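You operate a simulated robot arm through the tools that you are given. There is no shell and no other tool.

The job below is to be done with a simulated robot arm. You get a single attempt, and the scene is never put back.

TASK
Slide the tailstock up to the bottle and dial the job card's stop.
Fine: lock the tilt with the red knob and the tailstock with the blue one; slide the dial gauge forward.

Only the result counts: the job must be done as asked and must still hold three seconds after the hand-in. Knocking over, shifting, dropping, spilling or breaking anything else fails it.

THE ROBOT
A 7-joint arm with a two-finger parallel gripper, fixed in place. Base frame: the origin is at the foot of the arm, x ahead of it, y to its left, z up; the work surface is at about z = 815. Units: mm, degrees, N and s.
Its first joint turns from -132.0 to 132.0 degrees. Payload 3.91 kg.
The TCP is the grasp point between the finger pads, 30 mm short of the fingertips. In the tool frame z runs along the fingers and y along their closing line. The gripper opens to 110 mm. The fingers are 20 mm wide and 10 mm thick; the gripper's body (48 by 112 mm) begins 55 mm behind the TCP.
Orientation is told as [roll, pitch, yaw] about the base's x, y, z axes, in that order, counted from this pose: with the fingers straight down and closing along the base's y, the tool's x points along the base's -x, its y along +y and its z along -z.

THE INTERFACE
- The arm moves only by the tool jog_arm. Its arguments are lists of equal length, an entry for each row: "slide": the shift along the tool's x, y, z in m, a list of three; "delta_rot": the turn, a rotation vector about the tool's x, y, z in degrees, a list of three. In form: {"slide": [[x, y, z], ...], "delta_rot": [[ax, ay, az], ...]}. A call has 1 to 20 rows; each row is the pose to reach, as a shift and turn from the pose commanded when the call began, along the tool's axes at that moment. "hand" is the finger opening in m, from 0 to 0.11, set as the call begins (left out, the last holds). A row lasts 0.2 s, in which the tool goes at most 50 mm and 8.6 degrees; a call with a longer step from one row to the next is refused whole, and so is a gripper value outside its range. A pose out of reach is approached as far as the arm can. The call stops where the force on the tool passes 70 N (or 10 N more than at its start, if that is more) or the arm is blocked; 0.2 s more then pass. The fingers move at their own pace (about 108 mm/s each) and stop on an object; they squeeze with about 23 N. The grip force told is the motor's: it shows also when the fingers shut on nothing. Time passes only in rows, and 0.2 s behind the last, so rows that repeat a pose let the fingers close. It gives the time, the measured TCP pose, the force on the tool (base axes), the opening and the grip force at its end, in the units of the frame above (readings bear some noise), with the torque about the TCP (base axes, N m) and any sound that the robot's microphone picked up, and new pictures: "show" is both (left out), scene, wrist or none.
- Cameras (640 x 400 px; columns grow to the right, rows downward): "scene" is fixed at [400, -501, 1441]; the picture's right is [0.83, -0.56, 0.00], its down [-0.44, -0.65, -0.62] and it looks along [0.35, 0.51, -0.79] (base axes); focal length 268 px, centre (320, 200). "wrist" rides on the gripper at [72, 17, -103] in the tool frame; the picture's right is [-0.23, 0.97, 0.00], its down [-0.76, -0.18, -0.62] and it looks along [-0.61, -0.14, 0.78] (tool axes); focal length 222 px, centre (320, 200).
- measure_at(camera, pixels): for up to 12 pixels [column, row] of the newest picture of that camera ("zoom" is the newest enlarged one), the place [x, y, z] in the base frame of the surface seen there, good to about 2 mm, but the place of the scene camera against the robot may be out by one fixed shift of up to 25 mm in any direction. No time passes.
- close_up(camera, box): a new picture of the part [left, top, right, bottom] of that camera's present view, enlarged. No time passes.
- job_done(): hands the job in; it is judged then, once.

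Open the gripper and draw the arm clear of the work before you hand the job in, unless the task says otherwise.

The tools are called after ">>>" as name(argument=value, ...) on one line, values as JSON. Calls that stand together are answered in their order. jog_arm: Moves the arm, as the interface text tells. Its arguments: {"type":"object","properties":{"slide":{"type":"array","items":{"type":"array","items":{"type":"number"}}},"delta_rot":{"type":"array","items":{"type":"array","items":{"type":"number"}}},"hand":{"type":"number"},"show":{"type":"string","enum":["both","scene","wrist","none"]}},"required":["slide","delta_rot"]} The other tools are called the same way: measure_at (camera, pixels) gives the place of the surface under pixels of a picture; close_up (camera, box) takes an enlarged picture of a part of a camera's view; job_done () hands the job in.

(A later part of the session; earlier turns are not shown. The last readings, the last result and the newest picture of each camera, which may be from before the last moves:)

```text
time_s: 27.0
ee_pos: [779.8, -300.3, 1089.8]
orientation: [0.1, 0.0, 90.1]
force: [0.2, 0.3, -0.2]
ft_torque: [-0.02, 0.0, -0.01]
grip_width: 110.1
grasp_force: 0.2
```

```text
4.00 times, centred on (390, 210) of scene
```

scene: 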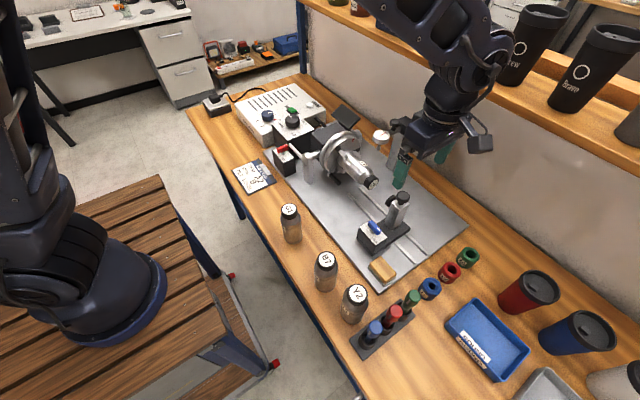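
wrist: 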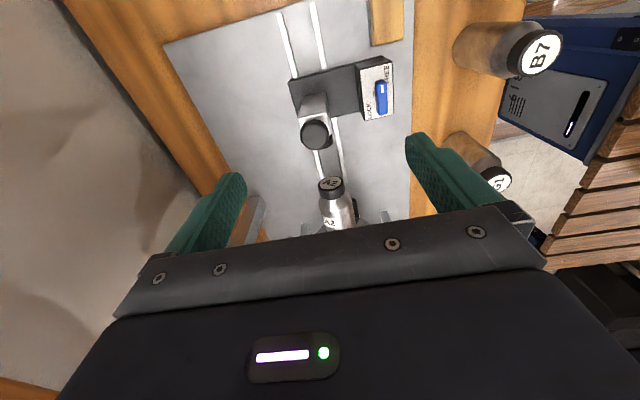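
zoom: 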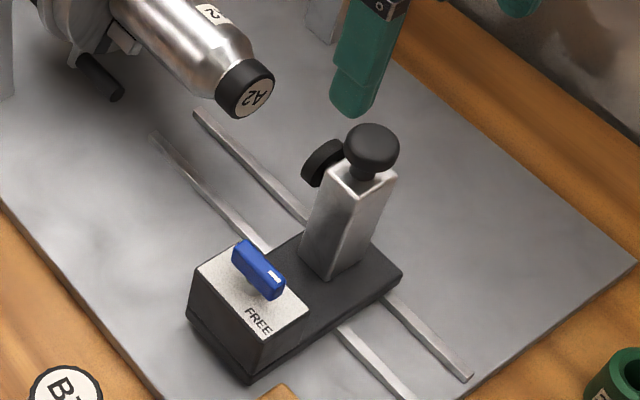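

The post's back face is at y=−294.5, knob top at 963 centred near (787,−283); the cap face is at y≈−184.5. I align above the post and descend partway with the hand at 60 mm.

>>> jog_arm(slide=[[-0.009, -0.003, 0.02], [-0.018, -0.007, 0.05], [-0.018, -0.007, 0.08], [-0.018, -0.007, 0.08], [-0.018, -0.007, 0.08]], delta_rot=[[0, 0, 0], [0, 0, 0], [0, 0, 0], [0, 0, 0], [0, 0, 0]], hand=0.06, show="both")

>>> close_up(camera="wrist", box=[220, 40, 440, 220])

```text
time_s: 28.2
ee_pos: [785.9, -282.0, 1008.7]
orientation: [0.1, 0.1, 90.0]
force: [-0.3, -0.3, 0.7]
ft_torque: [0.0, -0.01, -0.01]
grip_width: 60.1
grasp_force: 0.0
```

scene: 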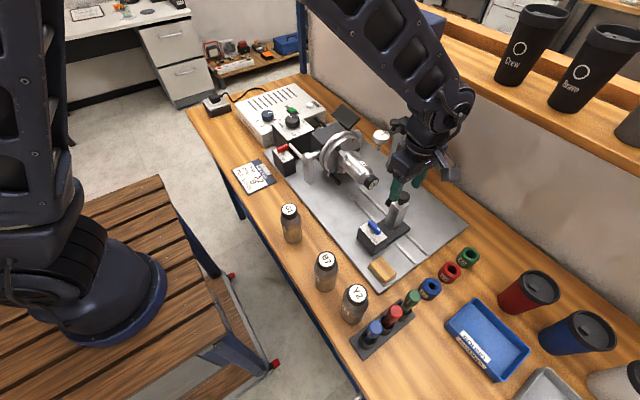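
wrist: 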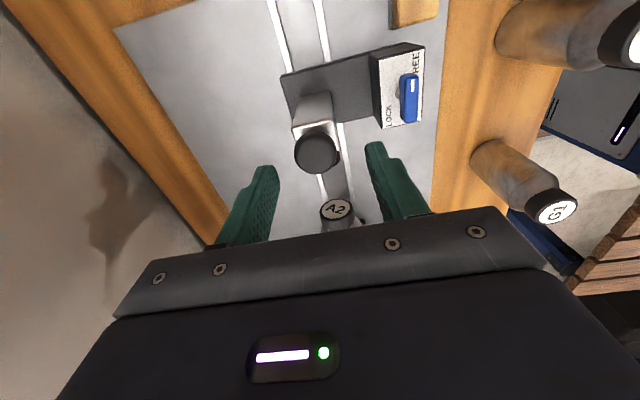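

```text
2.22 times, centred on (330, 130) of wrist
```

zoom: 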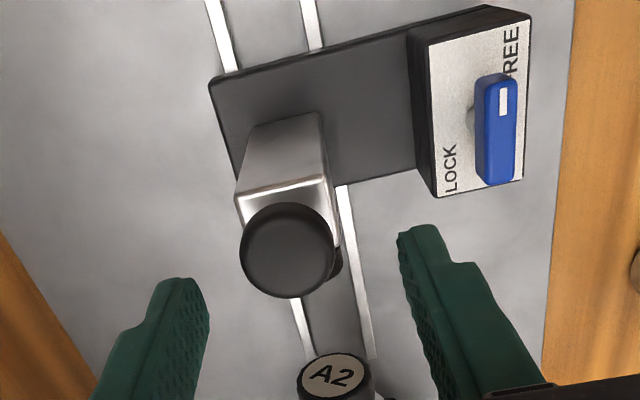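

Fingers straddle the post. I measure the knob and post edges again from nearer.

>>> measure_at(camera="wrist", pixels=[[315.1, 152.5], [296, 150], [335, 152], [316, 134], [315, 171], [297, 118], [329, 112], [300, 130], [333, 125], [312, 115]])

```text
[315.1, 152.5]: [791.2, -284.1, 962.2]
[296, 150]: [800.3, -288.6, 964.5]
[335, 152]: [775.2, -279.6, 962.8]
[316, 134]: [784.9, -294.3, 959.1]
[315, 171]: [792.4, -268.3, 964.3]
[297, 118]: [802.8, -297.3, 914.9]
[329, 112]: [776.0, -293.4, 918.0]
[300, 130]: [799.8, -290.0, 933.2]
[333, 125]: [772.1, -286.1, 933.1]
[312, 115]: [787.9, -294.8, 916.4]
```

Knob/post centre is about (788,−282). I shift 2 mm and descend to TCP z≈922.

>>> jog_arm(slide=[[0, -0.002, 0.02], [0, -0.002, 0.04], [0, -0.002, 0.06], [0, -0.002, 0.075], [0, -0.002, 0.086], [0, -0.002, 0.086], [0, -0.002, 0.086]], delta_rot=[[0, 0, 0], [0, 0, 0], [0, 0, 0], [0, 0, 0], [0, 0, 0], [0, 0, 0], [0, 0, 0]], show="both")

```text
time_s: 29.8
ee_pos: [786.1, -280.9, 921.2]
orientation: [0.0, 0.0, 90.0]
force: [-0.6, 0.3, -0.3]
ft_torque: [-0.03, -0.01, 0.02]
grip_width: 60.2
grasp_force: 0.1
```

scene: 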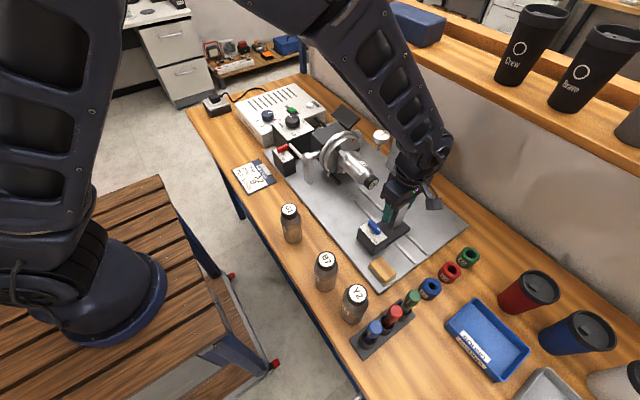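
wrist: 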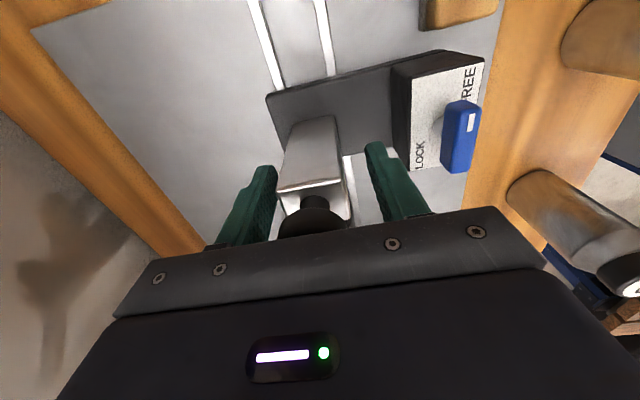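

The post is nearer the left (+x) finger; I shift 2 mm more to +x and close on the post.

>>> jog_arm(slide=[[0, -0.002, 0], [0, -0.002, 0], [0, -0.002, 0], [0, -0.002, 0]], delta_rot=[[0, 0, 0], [0, 0, 0], [0, 0, 0], [0, 0, 0]], hand=0.036, show="wrist")

```text
time_s: 30.8
ee_pos: [789.6, -282.6, 920.4]
orientation: [0.0, 0.0, 90.0]
force: [4.9, 1.6, 1.5]
ft_torque: [0.04, -0.03, 0.01]
grip_width: 38.2
grasp_force: 1.9
```

wrist: 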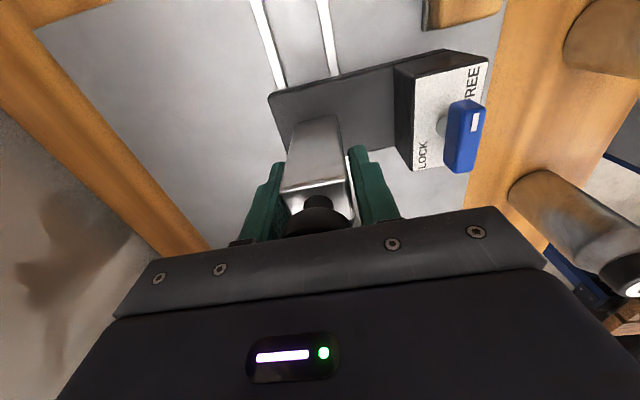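

The +x finger touches first, so I move another 2 mm to +x and keep closing.

>>> jog_arm(slide=[[0, -0.001, 0], [0, -0.002, 0], [0, -0.002, 0], [0, -0.002, 0]], delta_rot=[[0, 0, 0], [0, 0, 0], [0, 0, 0], [0, 0, 0]], hand=0.025, show="none")

```text
time_s: 31.8
ee_pos: [789.9, -281.7, 921.4]
orientation: [0.1, 0.0, 90.0]
force: [-13.0, 5.6, -7.0]
ft_torque: [-0.04, -0.69, 0.0]
grip_width: 36.1
grasp_force: 45.3
```

Gripped at 36.1 mm. I slide +y by 30 mm (tool −x), easing 0.5 mm in x, and watch the force.

>>> jog_arm(slide=[[0, 0.0005, 0], [-0.005, 0.0005, 0], [-0.01, 0.0005, 0], [-0.015, 0.0005, 0], [-0.02, 0.0005, 0], [-0.025, 0.0005, 0], [-0.03, 0.0005, 0], [-0.03, 0.0005, 0]], delta_rot=[[0, 0, 0], [0, 0, 0], [0, 0, 0], [0, 0, 0], [0, 0, 0], [0, 0, 0], [0, 0, 0], [0, 0, 0]], show="both")

>>> close_up(camera="scene", box=[320, 140, 440, 260])

```text
time_s: 33.6
ee_pos: [790.4, -252.7, 920.7]
orientation: [0.1, -0.1, 90.0]
force: [-26.0, -1.8, -29.0]
ft_torque: [-0.68, -0.85, -0.23]
grip_width: 36.1
grasp_force: 45.2
```

scene: 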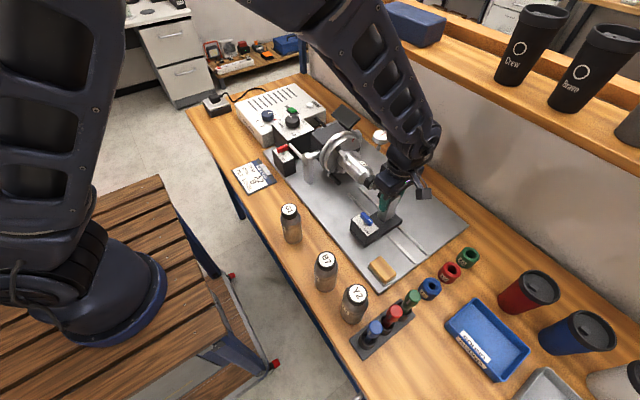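
wrist: 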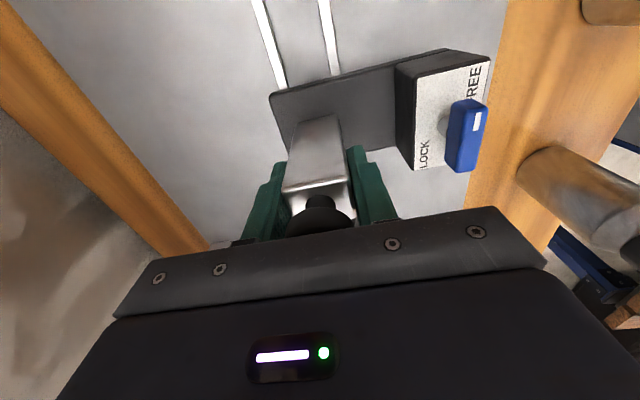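

```text
3.33 times, centred on (380, 200) of scene
```

zoom: 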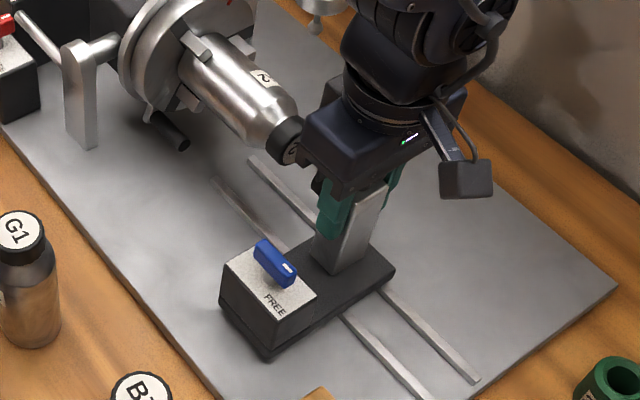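

It slides freely. I relieve the x/z side loads (1 mm each) and advance another 24 mm.

>>> jog_arm(slide=[[0, 0.001, 0.001], [-0.004, 0.001, 0.001], [-0.008, 0.001, 0.001], [-0.012, 0.001, 0.001], [-0.016, 0.001, 0.001], [-0.02, 0.001, 0.001], [-0.024, 0.001, 0.001], [-0.024, 0.001, 0.001]], delta_rot=[[0, 0, 0], [0, 0, 0], [0, 0, 0], [0, 0, 0], [0, 0, 0], [0, 0, 0], [0, 0, 0], [0, 0, 0]], show="both")

>>> close_up(camera="scene", box=[330, 150, 430, 230])

```text
time_s: 35.4
ee_pos: [788.7, -228.5, 921.2]
orientation: [0.0, 0.0, 90.2]
force: [-13.1, -3.2, 16.1]
ft_torque: [-0.84, 1.02, -0.33]
grip_width: 36.0
grasp_force: 45.1
```

scene: 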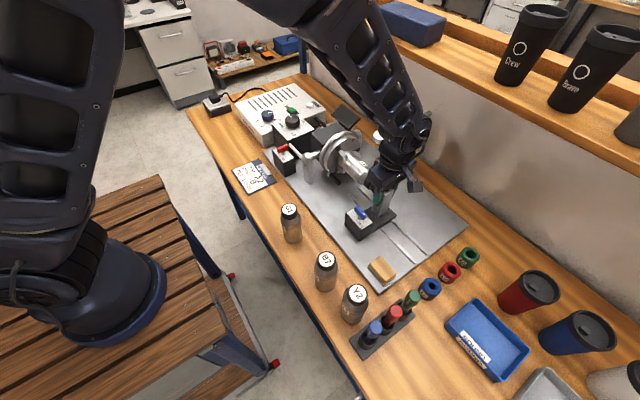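
wrist: 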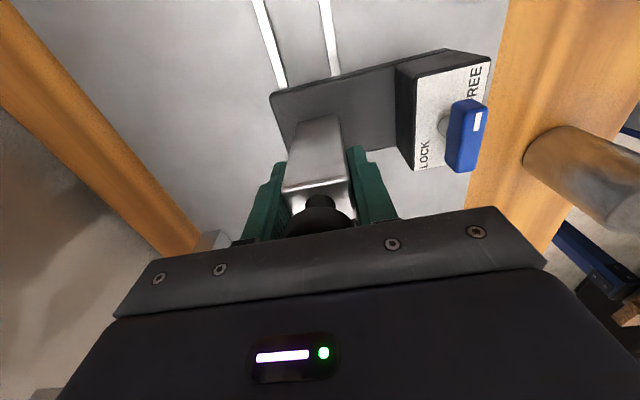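

```text
5.00 times, centred on (380, 190) of scene
```

zoom: 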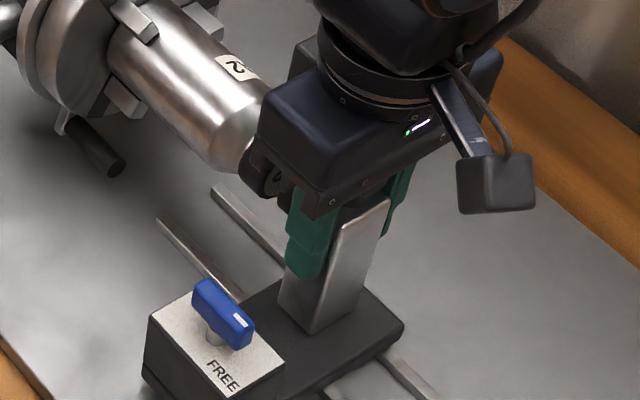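

The contact is hidden by the gripper, so I advance in small steps and watch the y force.

>>> jog_arm(slide=[[-0.002, 0.0005, -0.0005], [-0.004, 0.0005, -0.0005], [-0.004, 0.0005, -0.0005]], delta_rot=[[0, 0, 0], [0, 0, 0], [0, 0, 0]], show="none")

>>> jog_arm(slide=[[-0.001, 0, 0], [-0.003, 0, 0], [-0.003, 0, 0]], delta_rot=[[0, 0, 0], [0, 0, 0], [0, 0, 0]], show="none")

```text
time_s: 36.2
ee_pos: [790.4, -224.2, 919.7]
orientation: [-0.1, 0.1, 90.0]
force: [0.3, -3.2, 8.9]
ft_torque: [-1.03, 0.06, 0.05]
grip_width: 35.9
grasp_force: 45.0
```

```text
time_s: 37.0
ee_pos: [789.3, -220.3, 920.2]
orientation: [0.0, 0.1, 89.9]
force: [12.0, -2.6, -0.8]
ft_torque: [-0.4, -0.27, -0.26]
grip_width: 36.2
grasp_force: 44.9
```

Sliding friction is only ~3 N in y so far. I continue in 2–3 mm steps.

>>> jog_arm(slide=[[-0.001, 0, 0], [-0.002, 0, 0], [-0.002, 0, 0]], delta_rot=[[0, 0, 0], [0, 0, 0], [0, 0, 0]], show="scene")

>>> close_up(camera="scene", box=[330, 150, 430, 230])

```text
time_s: 37.8
ee_pos: [790.4, -219.8, 921.7]
orientation: [0.1, -0.1, 90.1]
force: [12.1, -3.5, -0.3]
ft_torque: [0.0, -0.48, -0.4]
grip_width: 36.2
grasp_force: 45.0
```

scene: 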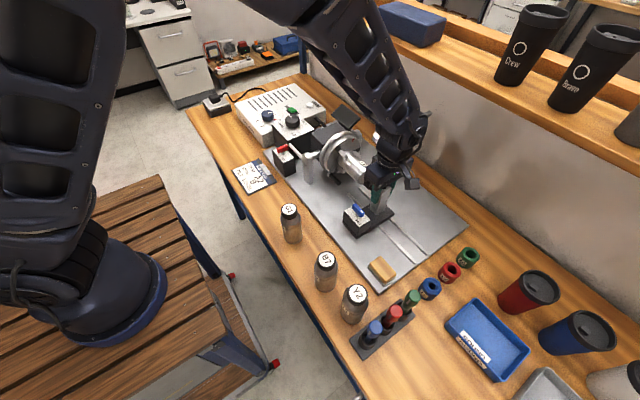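

```text
5.00 times, centred on (380, 190) of scene
```

zoom: 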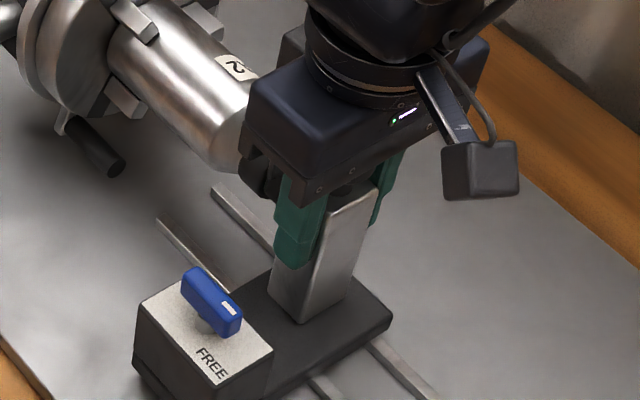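

Still no y contact force; continuing 2 mm steps.

>>> jog_arm(slide=[[-0.001, 0, 0], [-0.002, 0, 0], [-0.002, 0, 0]], delta_rot=[[0, 0, 0], [0, 0, 0], [0, 0, 0]], show="none")

>>> jog_arm(slide=[[-0.001, 0, 0], [-0.002, 0, 0], [-0.002, 0, 0]], delta_rot=[[0, 0, 0], [0, 0, 0], [0, 0, 0]], show="none")

```text
time_s: 38.6
ee_pos: [790.1, -217.1, 921.3]
orientation: [0.0, 0.0, 90.0]
force: [18.9, -4.3, -5.5]
ft_torque: [-0.48, -0.53, -0.31]
grip_width: 36.0
grasp_force: 45.0
```

```text
time_s: 39.4
ee_pos: [790.1, -218.4, 921.3]
orientation: [-0.2, 0.1, 89.9]
force: [12.9, -29.4, 3.4]
ft_torque: [-1.22, -0.07, 0.21]
grip_width: 36.0
grasp_force: 45.0
```

The y force jumped to −29 N: contact. I back off the command 1 mm to lower the press, then open the hand and rise to look.

>>> jog_arm(slide=[[0.001, 0, 0], [0.001, 0, 0]], delta_rot=[[0, 0, 0], [0, 0, 0]], show="none")

```text
time_s: 40.0
ee_pos: [789.1, -217.5, 921.5]
orientation: [0.0, 0.1, 90.0]
force: [11.8, -27.7, 1.9]
ft_torque: [-0.97, -0.14, -0.21]
grip_width: 36.1
grasp_force: 45.1
```

>>> jog_arm(slide=[[0, 0, 0], [0, 0, 0], [0, 0, 0]], delta_rot=[[0, 0, 0], [0, 0, 0], [0, 0, 0]], hand=0.065, show="none")

>>> jog_arm(slide=[[0, 0, -0.03], [0, 0, -0.06], [0, 0, -0.1], [0.04, 0, -0.14], [0.08, 0, -0.17], [0.08, 0, -0.17]], delta_rot=[[0, 0, 0], [0, 0, 0], [0, 0, 0], [0, 0, 0], [0, 0, 0], [0, 0, 0]], hand=0.11, show="both")

>>> close_up(camera="scene", box=[320, 130, 420, 230])

>>> close_up(camera="wrist", box=[240, 60, 420, 210])

```text
time_s: 40.8
ee_pos: [789.2, -216.3, 921.7]
orientation: [0.1, -0.1, 89.9]
force: [-0.8, -0.4, 0.3]
ft_torque: [0.0, -0.01, 0.02]
grip_width: 64.9
grasp_force: 0.0
```

```text
refused: row 4 steps farther than a row can; nothing moved
```

```text
4.00 times, centred on (370, 180) of scene
```

zoom: 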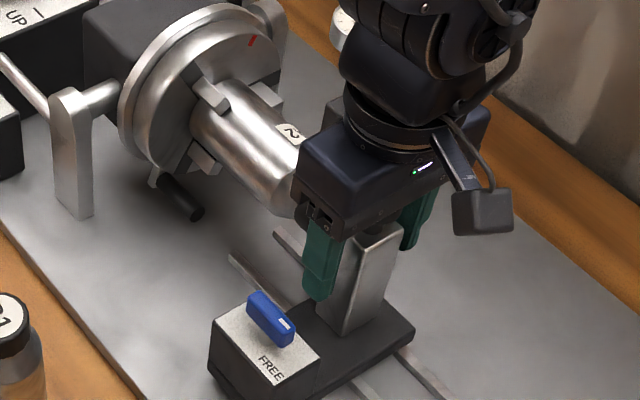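

```text
2.67 times, centred on (330, 135) of wrist
```

zoom: 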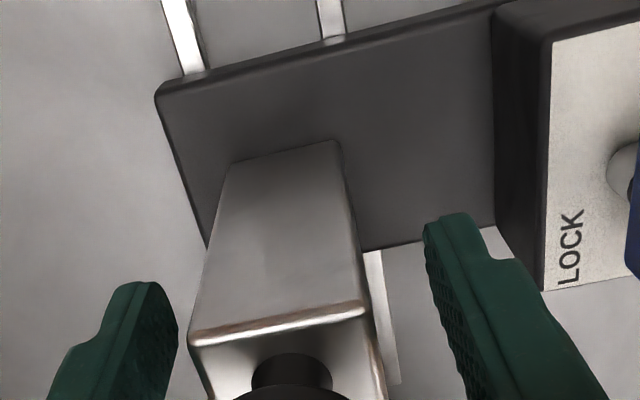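

The second move was refused for step size; I repeat the lift with smaller steps, going straight up first.

>>> jog_arm(slide=[[0, 0, -0.03], [0, 0, -0.06], [0, 0, -0.1], [0.02, 0, -0.13], [0.04, 0, -0.16], [0.07, 0, -0.18], [0.07, 0, -0.18]], delta_rot=[[0, 0, 0], [0, 0, 0], [0, 0, 0], [0, 0, 0], [0, 0, 0], [0, 0, 0], [0, 0, 0]], show="both")

>>> close_up(camera="scene", box=[320, 130, 420, 230])

>>> close_up(camera="wrist", box=[240, 60, 420, 210])

```text
time_s: 42.4
ee_pos: [789.4, -287.2, 1102.0]
orientation: [0.1, 0.0, 90.0]
force: [0.5, -0.5, 0.3]
ft_torque: [0.01, -0.03, 0.01]
grip_width: 64.8
grasp_force: 0.1
```

scene: 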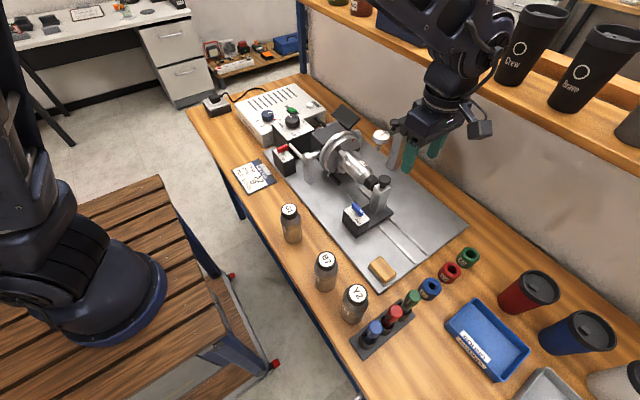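
wrist: 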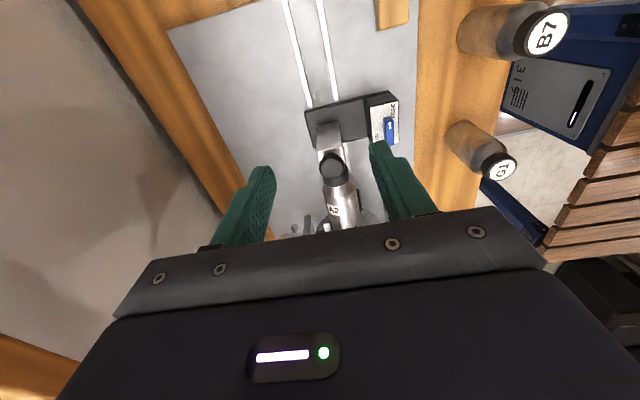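

```text
4.00 times, centred on (370, 180) of scene
```

zoom: 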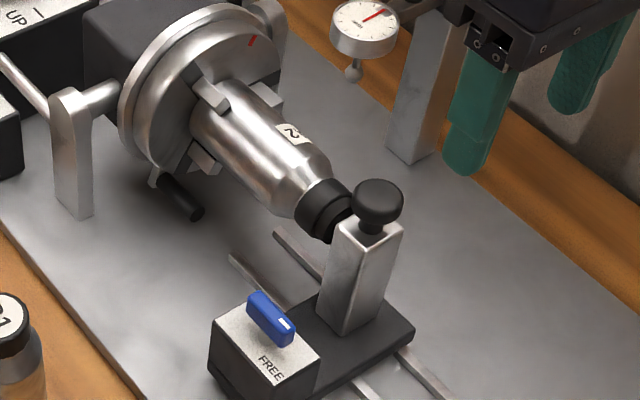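

```text
2.67 times, centred on (330, 135) of wrist
```

zoom: 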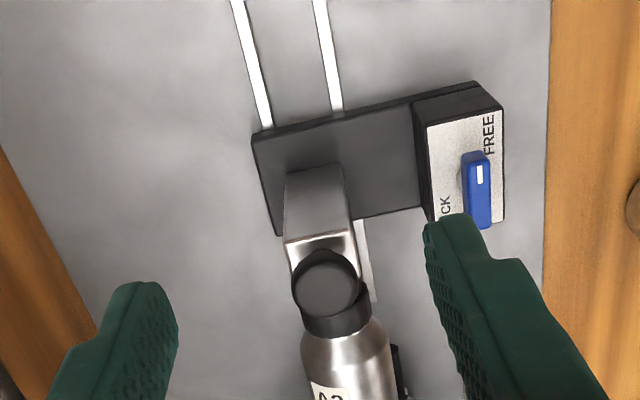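

The tailstock pad now meets the cap. I measure the blue lever's new place at wrist (389,131).

>>> measure_at(camera="wrist", pixels=[[388.8, 131], [388, 121], [389.5, 140], [386, 124], [392, 130], [385, 130], [332, 165], [325, 140]])

>>> measure_at(camera="scene", pixels=[[357, 210], [353, 204], [362, 215], [384, 180], [370, 185], [380, 136], [392, 138], [404, 125]])

```text
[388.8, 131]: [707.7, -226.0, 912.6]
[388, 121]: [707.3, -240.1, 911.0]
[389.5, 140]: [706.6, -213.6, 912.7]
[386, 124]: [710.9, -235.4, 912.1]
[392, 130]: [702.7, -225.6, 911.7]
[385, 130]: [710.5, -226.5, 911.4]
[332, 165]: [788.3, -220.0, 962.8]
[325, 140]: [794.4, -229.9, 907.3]
```

```text
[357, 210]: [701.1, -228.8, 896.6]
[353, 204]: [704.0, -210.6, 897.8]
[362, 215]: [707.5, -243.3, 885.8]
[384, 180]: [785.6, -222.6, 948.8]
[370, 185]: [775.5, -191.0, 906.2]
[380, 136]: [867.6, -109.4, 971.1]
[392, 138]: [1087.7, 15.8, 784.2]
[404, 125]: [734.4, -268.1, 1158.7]
```

Blue lever centre is around (707.5,−226), top z 912, mark pointing −y (FREE) with the same label layout as red. I move above it while unwinding yaw from 90 to −90.

>>> jog_arm(slide=[[-0.003, 0.005, 0], [-0.006, 0.01, 0], [-0.009, 0.015, 0], [-0.012, 0.02, 0], [-0.015, 0.025, 0], [-0.018, 0.03, 0], [-0.021, 0.035, 0], [-0.024, 0.04, 0], [-0.027, 0.045, 0], [-0.03, 0.05, 0], [-0.034, 0.055, 0], [-0.038, 0.06, 0], [-0.042, 0.065, 0], [-0.046, 0.07, 0], [-0.05, 0.075, 0], [-0.054, 0.08, 0], [-0.058, 0.082, 0], [-0.062, 0.082, 0]], delta_rot=[[0, 0, 8.5], [0, 0, 17], [0, 0, 25.5], [0, 0, 34], [0, 0, 42.5], [0, 0, 51], [0, 0, 59.5], [0, 0, 68], [0, 0, 76.5], [0, 0, 85], [0, 0, 93.5], [0, 0, 102], [0, 0, 110.5], [0, 0, 119], [0, 0, 127.5], [0, 0, 136], [0, 0, 144.5], [0, 0, 153]], hand=0.024, show="none")

```text
time_s: 46.2
ee_pos: [707.4, -224.5, 1100.8]
orientation: [0.0, -0.1, -63.1]
force: [-0.6, -1.3, -0.6]
ft_torque: [-0.03, -0.01, -0.02]
grip_width: 23.9
grasp_force: 0.0
```

Now the last 27° of yaw and descend to z≈990 to look.

>>> jog_arm(slide=[[0, 0, 0.03], [0, 0, 0.06], [0, 0, 0.09], [0, 0, 0.11], [0, 0, 0.11]], delta_rot=[[0, 0, 8], [0, 0, 16], [0, 0, 24], [0, 0, 27], [0, 0, 27]], show="both")

>>> close_up(camera="wrist", box=[250, 80, 430, 230])

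```text
time_s: 47.4
ee_pos: [706.9, -222.8, 990.5]
orientation: [0.1, 0.0, -90.0]
force: [-0.1, 0.0, -0.3]
ft_torque: [-0.02, 0.0, -0.02]
grip_width: 24.0
grasp_force: 0.0
```

scene: 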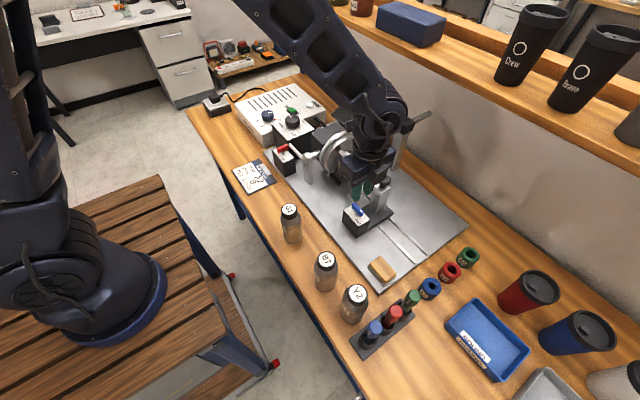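
wrist: 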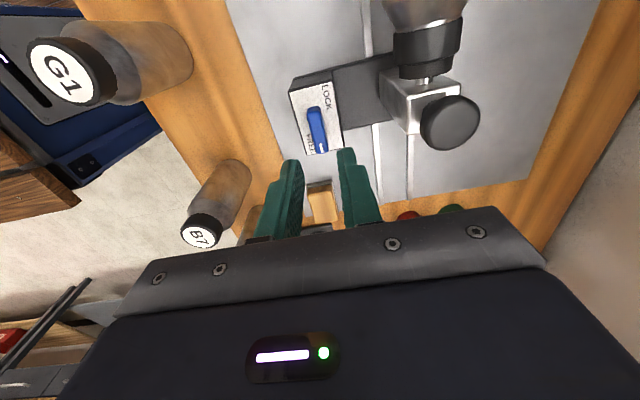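

```text
2.67 times, centred on (340, 155) of wrist
```

zoom: 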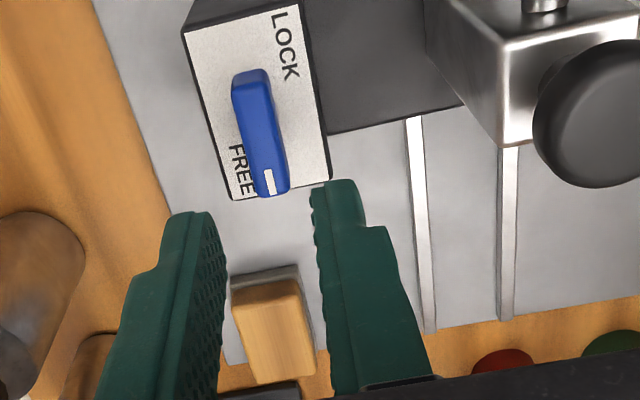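

I measure the lever ends and sides from here.

>>> measure_at(camera="wrist", pixels=[[315, 109], [315, 112], [322, 151], [318, 130], [312, 128], [324, 128], [322, 148], [316, 107]])

```text
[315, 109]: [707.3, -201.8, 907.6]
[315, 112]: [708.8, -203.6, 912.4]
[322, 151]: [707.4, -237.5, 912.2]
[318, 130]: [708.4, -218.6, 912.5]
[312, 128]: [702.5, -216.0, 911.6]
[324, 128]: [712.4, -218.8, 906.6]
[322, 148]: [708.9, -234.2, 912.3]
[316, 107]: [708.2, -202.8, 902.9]
```

Lever spans y −201.5…−239, x≈707.5; centre (707.5,−220.5). I descend to TCP z≈919 and close.

>>> jog_arm(slide=[[0.002, 0.0018, 0.02], [0.002, 0.0018, 0.04], [0.002, 0.0018, 0.06], [0.002, 0.0018, 0.071], [0.002, 0.0018, 0.071]], delta_rot=[[0, 0, 0], [0, 0, 0], [0, 0, 0], [0, 0, 0], [0, 0, 0]], show="wrist")

>>> jog_arm(slide=[[0, 0, 0], [0, 0, 0], [0, 0, 0]], delta_rot=[[0, 0, 0], [0, 0, 0], [0, 0, 0]], hand=0.012, show="wrist")

```text
time_s: 48.6
ee_pos: [710.2, -222.7, 920.2]
orientation: [0.0, 0.0, -90.1]
force: [-0.6, -0.5, 0.9]
ft_torque: [-0.04, 0.0, 0.02]
grip_width: 24.2
grasp_force: 0.1
```

wrist: 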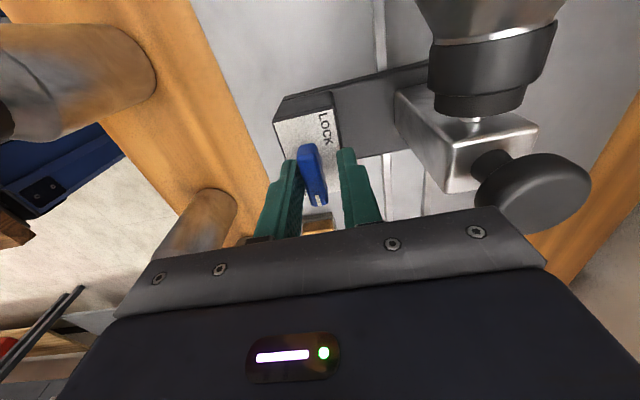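

```text
time_s: 49.4
ee_pos: [710.0, -222.2, 920.0]
orientation: [-0.1, 0.0, -90.0]
force: [-13.8, 0.5, -4.1]
ft_torque: [0.1, 0.16, 0.02]
grip_width: 18.6
grasp_force: 7.1
```

wrist: 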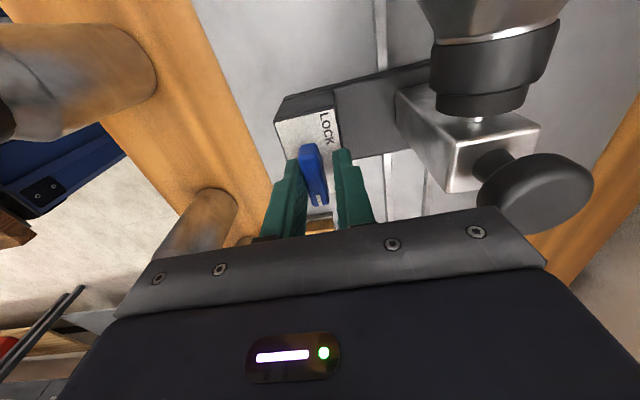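

The left (−x) finger touches first at 18.6 mm opening. I shift −3 mm in x while the fingers close.

>>> jog_arm(slide=[[0.001, -0.001, 0], [0.0015, -0.002, 0], [0.0015, -0.003, 0], [0.0015, -0.003, 0], [0.0015, -0.003, 0]], delta_rot=[[0, 0, 0], [0, 0, 0], [0, 0, 0], [0, 0, 0], [0, 0, 0]], hand=0.004, show="none")

```text
time_s: 50.6
ee_pos: [705.6, -221.2, 920.1]
orientation: [0.0, -0.1, -90.0]
force: [-15.9, -4.1, -0.6]
ft_torque: [-0.28, 0.35, 0.02]
grip_width: 12.1
grasp_force: 8.3
```

>>> jog_arm(slide=[[0, -0.0007, 0], [0, -0.0007, 0], [0, -0.0007, 0]], delta_rot=[[0, 0, 0], [0, 0, 0], [0, 0, 0]], show="none")

```text
time_s: 51.4
ee_pos: [706.3, -221.8, 921.0]
orientation: [0.2, 0.0, -90.1]
force: [-5.1, -2.9, 4.4]
ft_torque: [0.62, 0.24, 0.0]
grip_width: 11.8
grasp_force: 45.0
```

Firm grip (45 N, 11.8 mm). I turn counter-clockwise 45° first, watching forces so the tailstock isn't dragged.

>>> jog_arm(slide=[[0, 0, 0], [0, 0, 0], [0, 0, 0], [0, 0, 0], [0, 0, 0]], delta_rot=[[0, 0, -7.5], [0, 0, -15], [0, 0, -22.5], [0, 0, -30], [0, 0, -30]], show="wrist")

```text
time_s: 52.6
ee_pos: [705.9, -221.4, 919.4]
orientation: [0.0, 0.0, -60.0]
force: [-16.2, 0.8, 12.3]
ft_torque: [0.64, 0.68, -0.02]
grip_width: 11.8
grasp_force: 44.5
```

wrist: 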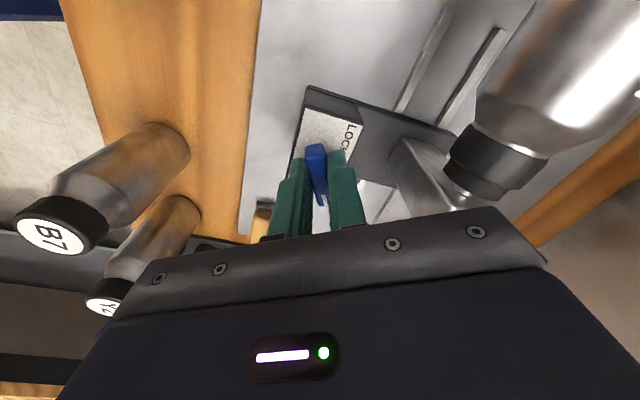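

The lever follows. To keep the tailstock against the bottle while it locks, I bias the TCP +1 mm in y and finish the turn to 90°.

>>> jog_arm(slide=[[0.0011, 0, 0], [0.0011, 0, 0], [0.0011, 0, 0], [0.0011, 0, 0], [0.0011, 0, 0], [0.0011, 0, 0], [0.0011, 0, 0], [0.0011, 0, 0], [0.0011, 0, 0], [0.0011, 0, 0]], delta_rot=[[0, 0, 0], [0, 0, -7.5], [0, 0, -15], [0, 0, -22.5], [0, 0, -30], [0, 0, -37.5], [0, 0, -45], [0, 0, -52.5], [0, 0, -60], [0, 0, -60]], show="wrist")

```text
time_s: 54.8
ee_pos: [705.2, -221.3, 920.2]
orientation: [0.0, -0.1, 0.1]
force: [-6.1, -42.5, 12.8]
ft_torque: [-0.9, 0.57, -0.05]
grip_width: 12.0
grasp_force: 45.3
```

wrist: 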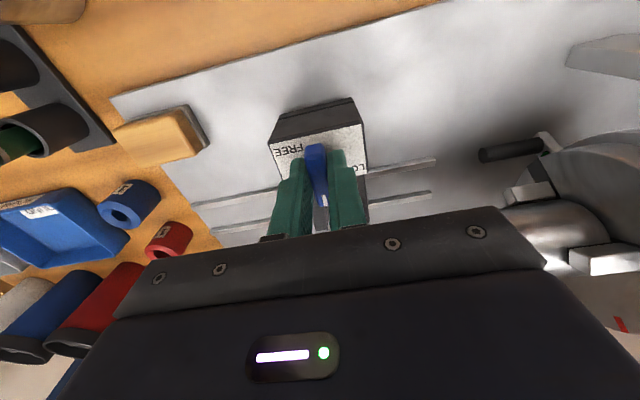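

The lever is at +x with −42 N in y (pad pressed on the bottle). I ease 1 mm and turn 8° further to confirm the stop.

>>> jog_arm(slide=[[0, -0.001, 0], [0, -0.001, 0], [0, -0.001, 0], [0, -0.001, 0]], delta_rot=[[0, 0, 0], [0, 0, -4], [0, 0, -8], [0, 0, -8]], show="none")

```text
time_s: 55.8
ee_pos: [704.6, -223.4, 920.0]
orientation: [0.0, 0.0, 8.0]
force: [-6.8, -33.9, 12.6]
ft_torque: [-0.5, -0.2, -1.13]
grip_width: 14.3
grasp_force: 44.9
```

Torque −1.13 Nm confirms the stop: locked. I open and lift, then inspect everything.

>>> jog_arm(slide=[[0, 0, 0], [0, 0, 0], [0, 0, -0.03], [0, 0, -0.07], [0, 0, -0.11], [0, 0, -0.15], [0, 0, -0.19], [0, 0, -0.19]], delta_rot=[[0, 0, 0], [0, 0, 0], [0, 0, 0], [0, 0, 0], [0, 0, 0], [0, 0, 0], [0, 0, 0], [0, 0, 0]], hand=0.03, show="both")

>>> close_up(camera="wrist", box=[240, 60, 480, 220])

>>> close_up(camera="scene", box=[320, 80, 450, 240])

```text
time_s: 57.6
ee_pos: [708.2, -222.0, 1108.9]
orientation: [0.0, 0.0, 7.9]
force: [0.5, 0.3, -0.5]
ft_torque: [0.02, -0.05, 0.0]
grip_width: 29.9
grasp_force: 0.1
```

scene: 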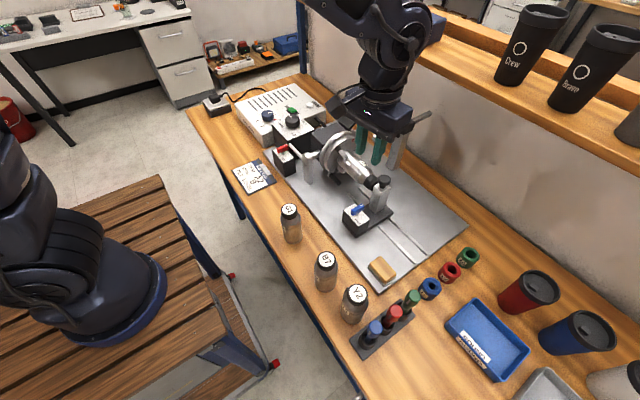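
wrist: 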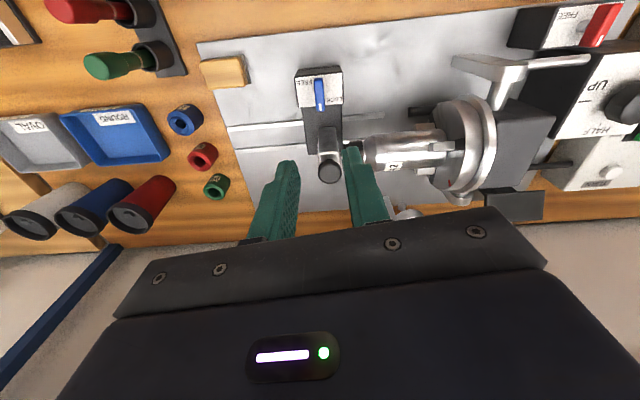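

```text
2.50 times, centred on (360, 140) of wrist
```

zoom: 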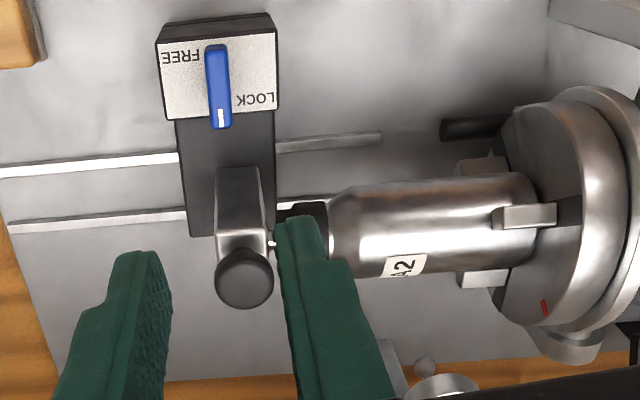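

```text
2.50 times, centred on (385, 160) of scene
```

zoom: 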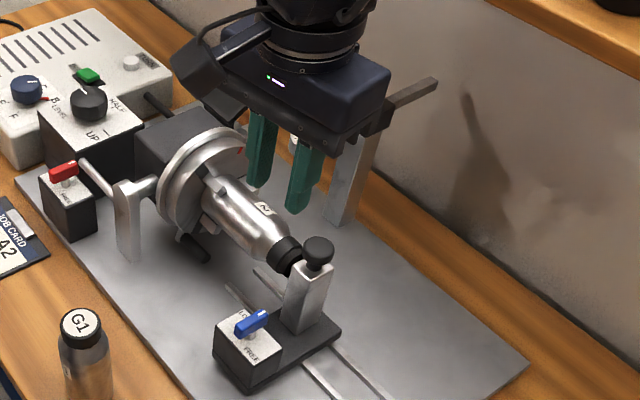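

Both levers are at LOCK and the pad touches the cap. Now I move to view the dial gauge with the wrist camera.

>>> jog_arm(slide=[[-0.02, 0.035, -0.01], [-0.04, 0.07, -0.02], [-0.06, 0.105, -0.03], [-0.08, 0.14, -0.03], [-0.08, 0.14, -0.03]], delta_rot=[[0, 0, 2], [0, 0, 4], [0, 0, 6], [0, 0, 8], [0, 0, 8]], hand=0.11, show="both")

>>> close_up(camera="wrist", box=[220, 60, 460, 230])

```text
time_s: 58.8
ee_pos: [764.6, -69.9, 1139.8]
orientation: [0.0, 0.0, 0.1]
force: [-0.4, 0.4, -0.8]
ft_torque: [0.02, 0.0, -0.01]
grip_width: 109.9
grasp_force: 0.1
```

scene: 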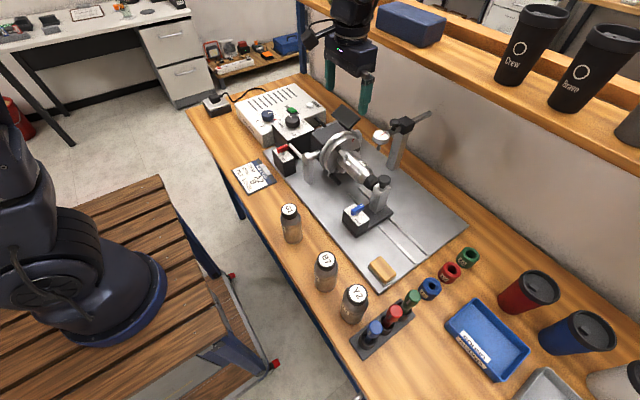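
wrist: 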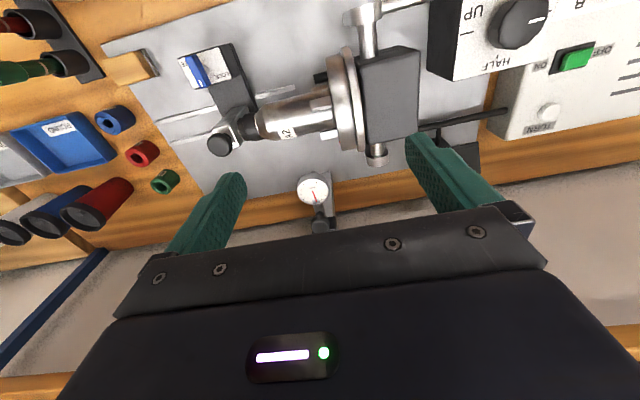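

```text
2.35 times, centred on (340, 145) of wrist
```

zoom: 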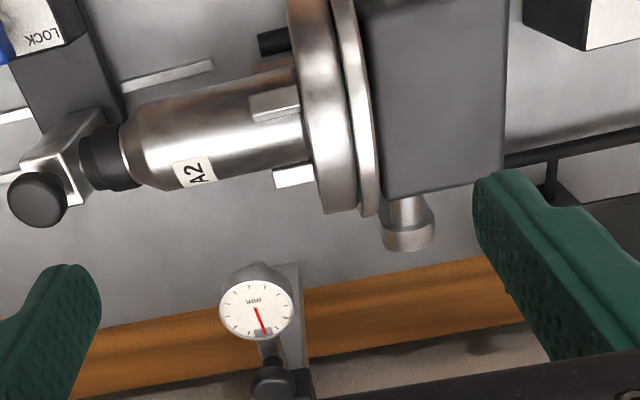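

The dial is at wrist (313,192), the handle knob at (320,224). I measure them with both cameras and enlarge the scene view.

>>> measure_at(camera="wrist", pixels=[[313, 192], [299, 192], [327, 190], [311, 180], [319, 222], [314, 226], [325, 224], [330, 195], [318, 209], [275, 122], [285, 110], [296, 135]])

>>> close_up(camera="scene", box=[340, 90, 440, 180])

```text
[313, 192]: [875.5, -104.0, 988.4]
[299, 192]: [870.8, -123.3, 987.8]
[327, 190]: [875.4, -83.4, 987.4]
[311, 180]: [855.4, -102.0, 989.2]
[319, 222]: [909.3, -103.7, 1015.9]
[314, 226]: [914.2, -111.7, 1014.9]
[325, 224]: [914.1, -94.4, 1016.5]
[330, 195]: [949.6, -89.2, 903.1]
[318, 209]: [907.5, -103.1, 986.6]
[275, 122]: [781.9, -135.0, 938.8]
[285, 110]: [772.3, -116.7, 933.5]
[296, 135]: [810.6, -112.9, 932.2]
```

```text
4.44 times, centred on (390, 135) of scene
```

zoom: 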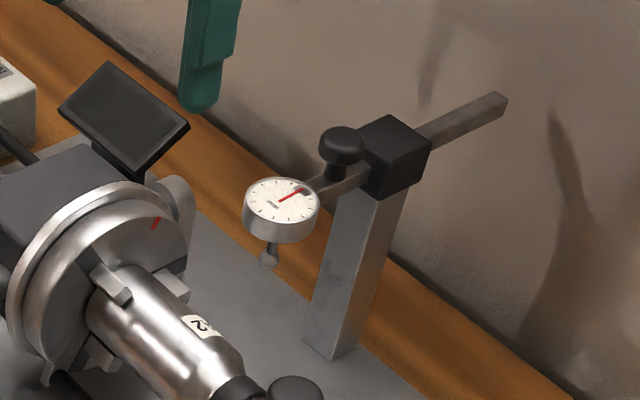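

The handle knob is centred near (912,−103,1016) on a bar along x; the dial centre is at x≈874, bottle axis at x≈788. I check the shelf, wall and block positions for clearance.

>>> measure_at(camera="scene", pixels=[[480, 90], [430, 60], [410, 25], [380, 20], [560, 130], [500, 110], [407, 118], [395, 128], [400, 135], [425, 116], [378.3, 149], [392, 124]])

>>> measure_at(camera="wrist", pixels=[[320, 216], [320, 228], [311, 222], [328, 222], [313, 172], [330, 180], [333, 225], [296, 122]])

```text
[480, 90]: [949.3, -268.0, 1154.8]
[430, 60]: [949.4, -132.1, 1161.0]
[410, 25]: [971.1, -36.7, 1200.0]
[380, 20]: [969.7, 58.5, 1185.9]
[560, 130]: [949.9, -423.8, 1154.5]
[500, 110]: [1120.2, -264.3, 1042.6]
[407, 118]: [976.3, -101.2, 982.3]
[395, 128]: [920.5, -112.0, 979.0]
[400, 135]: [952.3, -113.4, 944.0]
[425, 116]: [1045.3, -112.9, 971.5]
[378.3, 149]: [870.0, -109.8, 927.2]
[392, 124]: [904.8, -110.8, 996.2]
```

```text
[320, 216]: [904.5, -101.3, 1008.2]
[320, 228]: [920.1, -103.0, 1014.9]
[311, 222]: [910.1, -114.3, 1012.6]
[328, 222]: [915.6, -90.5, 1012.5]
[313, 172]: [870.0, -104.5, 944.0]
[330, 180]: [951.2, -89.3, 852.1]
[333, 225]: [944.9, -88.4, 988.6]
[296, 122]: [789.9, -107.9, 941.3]
```

The shelf front edge is at x≈949, z≈1150+, too close for a vertical approach; I'll tilt the tool 45° (fingers pointing forward-down) and grip the knob head from in front. First the tilt and pre-grasp pose.

>>> jog_arm(slide=[[0, 0, 0], [0, 0, 0], [0, 0, 0], [-0.02, -0.008, 0], [-0.04, -0.016, 0.015], [-0.06, -0.024, 0.03], [-0.075, -0.033, 0.05], [-0.085, -0.033, 0.066], [-0.085, -0.033, 0.066]], delta_rot=[[0, -7.5, 0], [0, -15, 0], [0, -22.5, 0], [0, -30, 0], [0, -37.5, 0], [0, -45, 0], [0, -45, 0], [0, -45, 0], [0, -45, 0]], hand=0.05, show="both")

>>> close_up(camera="wrist", box=[200, 60, 440, 240])

>>> close_up(camera="scene", box=[300, 60, 450, 180])

```text
time_s: 60.8
ee_pos: [851.0, -103.5, 1073.8]
orientation: [0.0, -45.0, 0.0]
force: [0.0, 0.1, 0.2]
ft_torque: [0.03, -0.01, 0.01]
grip_width: 50.2
grasp_force: 0.0
```

scene: 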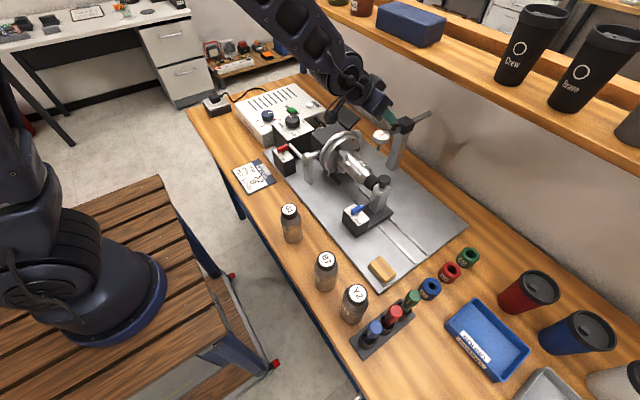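
wrist: 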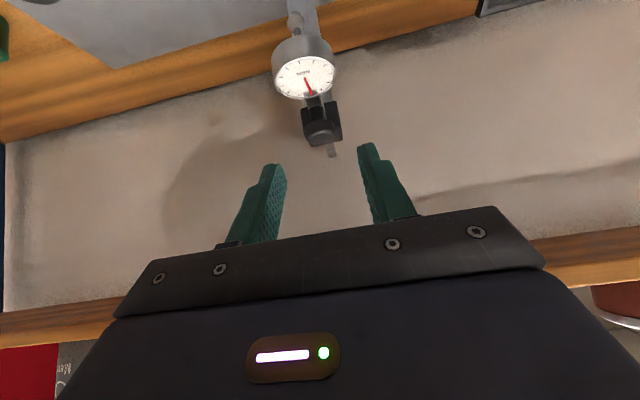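

```text
2.22 times, centred on (320, 150) of wrist
```

zoom: 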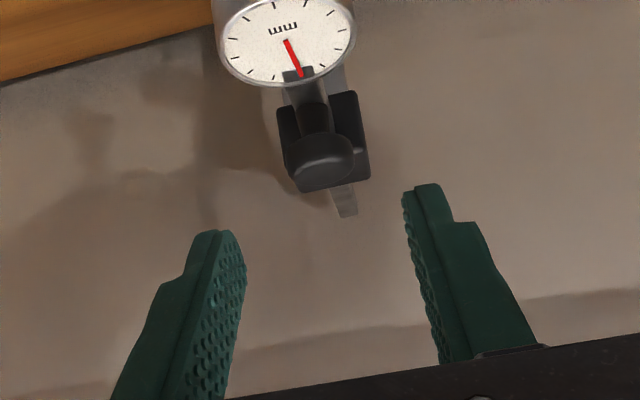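

```text
3.33 times, centred on (375, 120) of scene
```

zoom: 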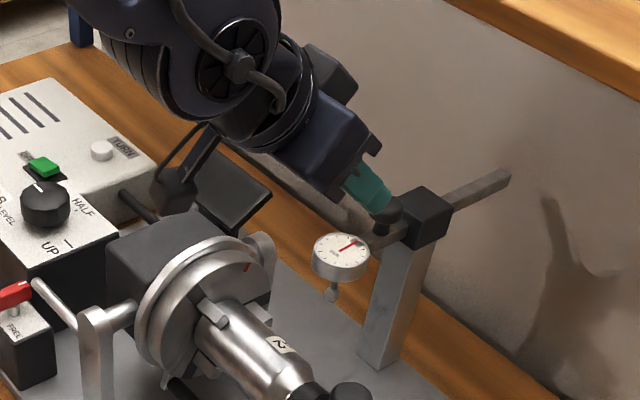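

I measure the knob head (wrist ≈(321,132)), stem and block in this view.

>>> measure_at(camera="wrist", pixels=[[321, 131], [311, 130], [334, 129], [322, 137], [320, 124], [319, 116], [334, 110], [338, 128], [306, 120], [327, 150]])

```text
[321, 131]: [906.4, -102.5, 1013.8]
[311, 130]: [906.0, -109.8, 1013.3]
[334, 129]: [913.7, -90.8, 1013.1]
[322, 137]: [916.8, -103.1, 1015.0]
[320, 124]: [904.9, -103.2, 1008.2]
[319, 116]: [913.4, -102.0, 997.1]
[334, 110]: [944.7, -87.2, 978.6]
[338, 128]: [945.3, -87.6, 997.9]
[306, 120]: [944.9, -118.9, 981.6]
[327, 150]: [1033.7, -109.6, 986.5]
```

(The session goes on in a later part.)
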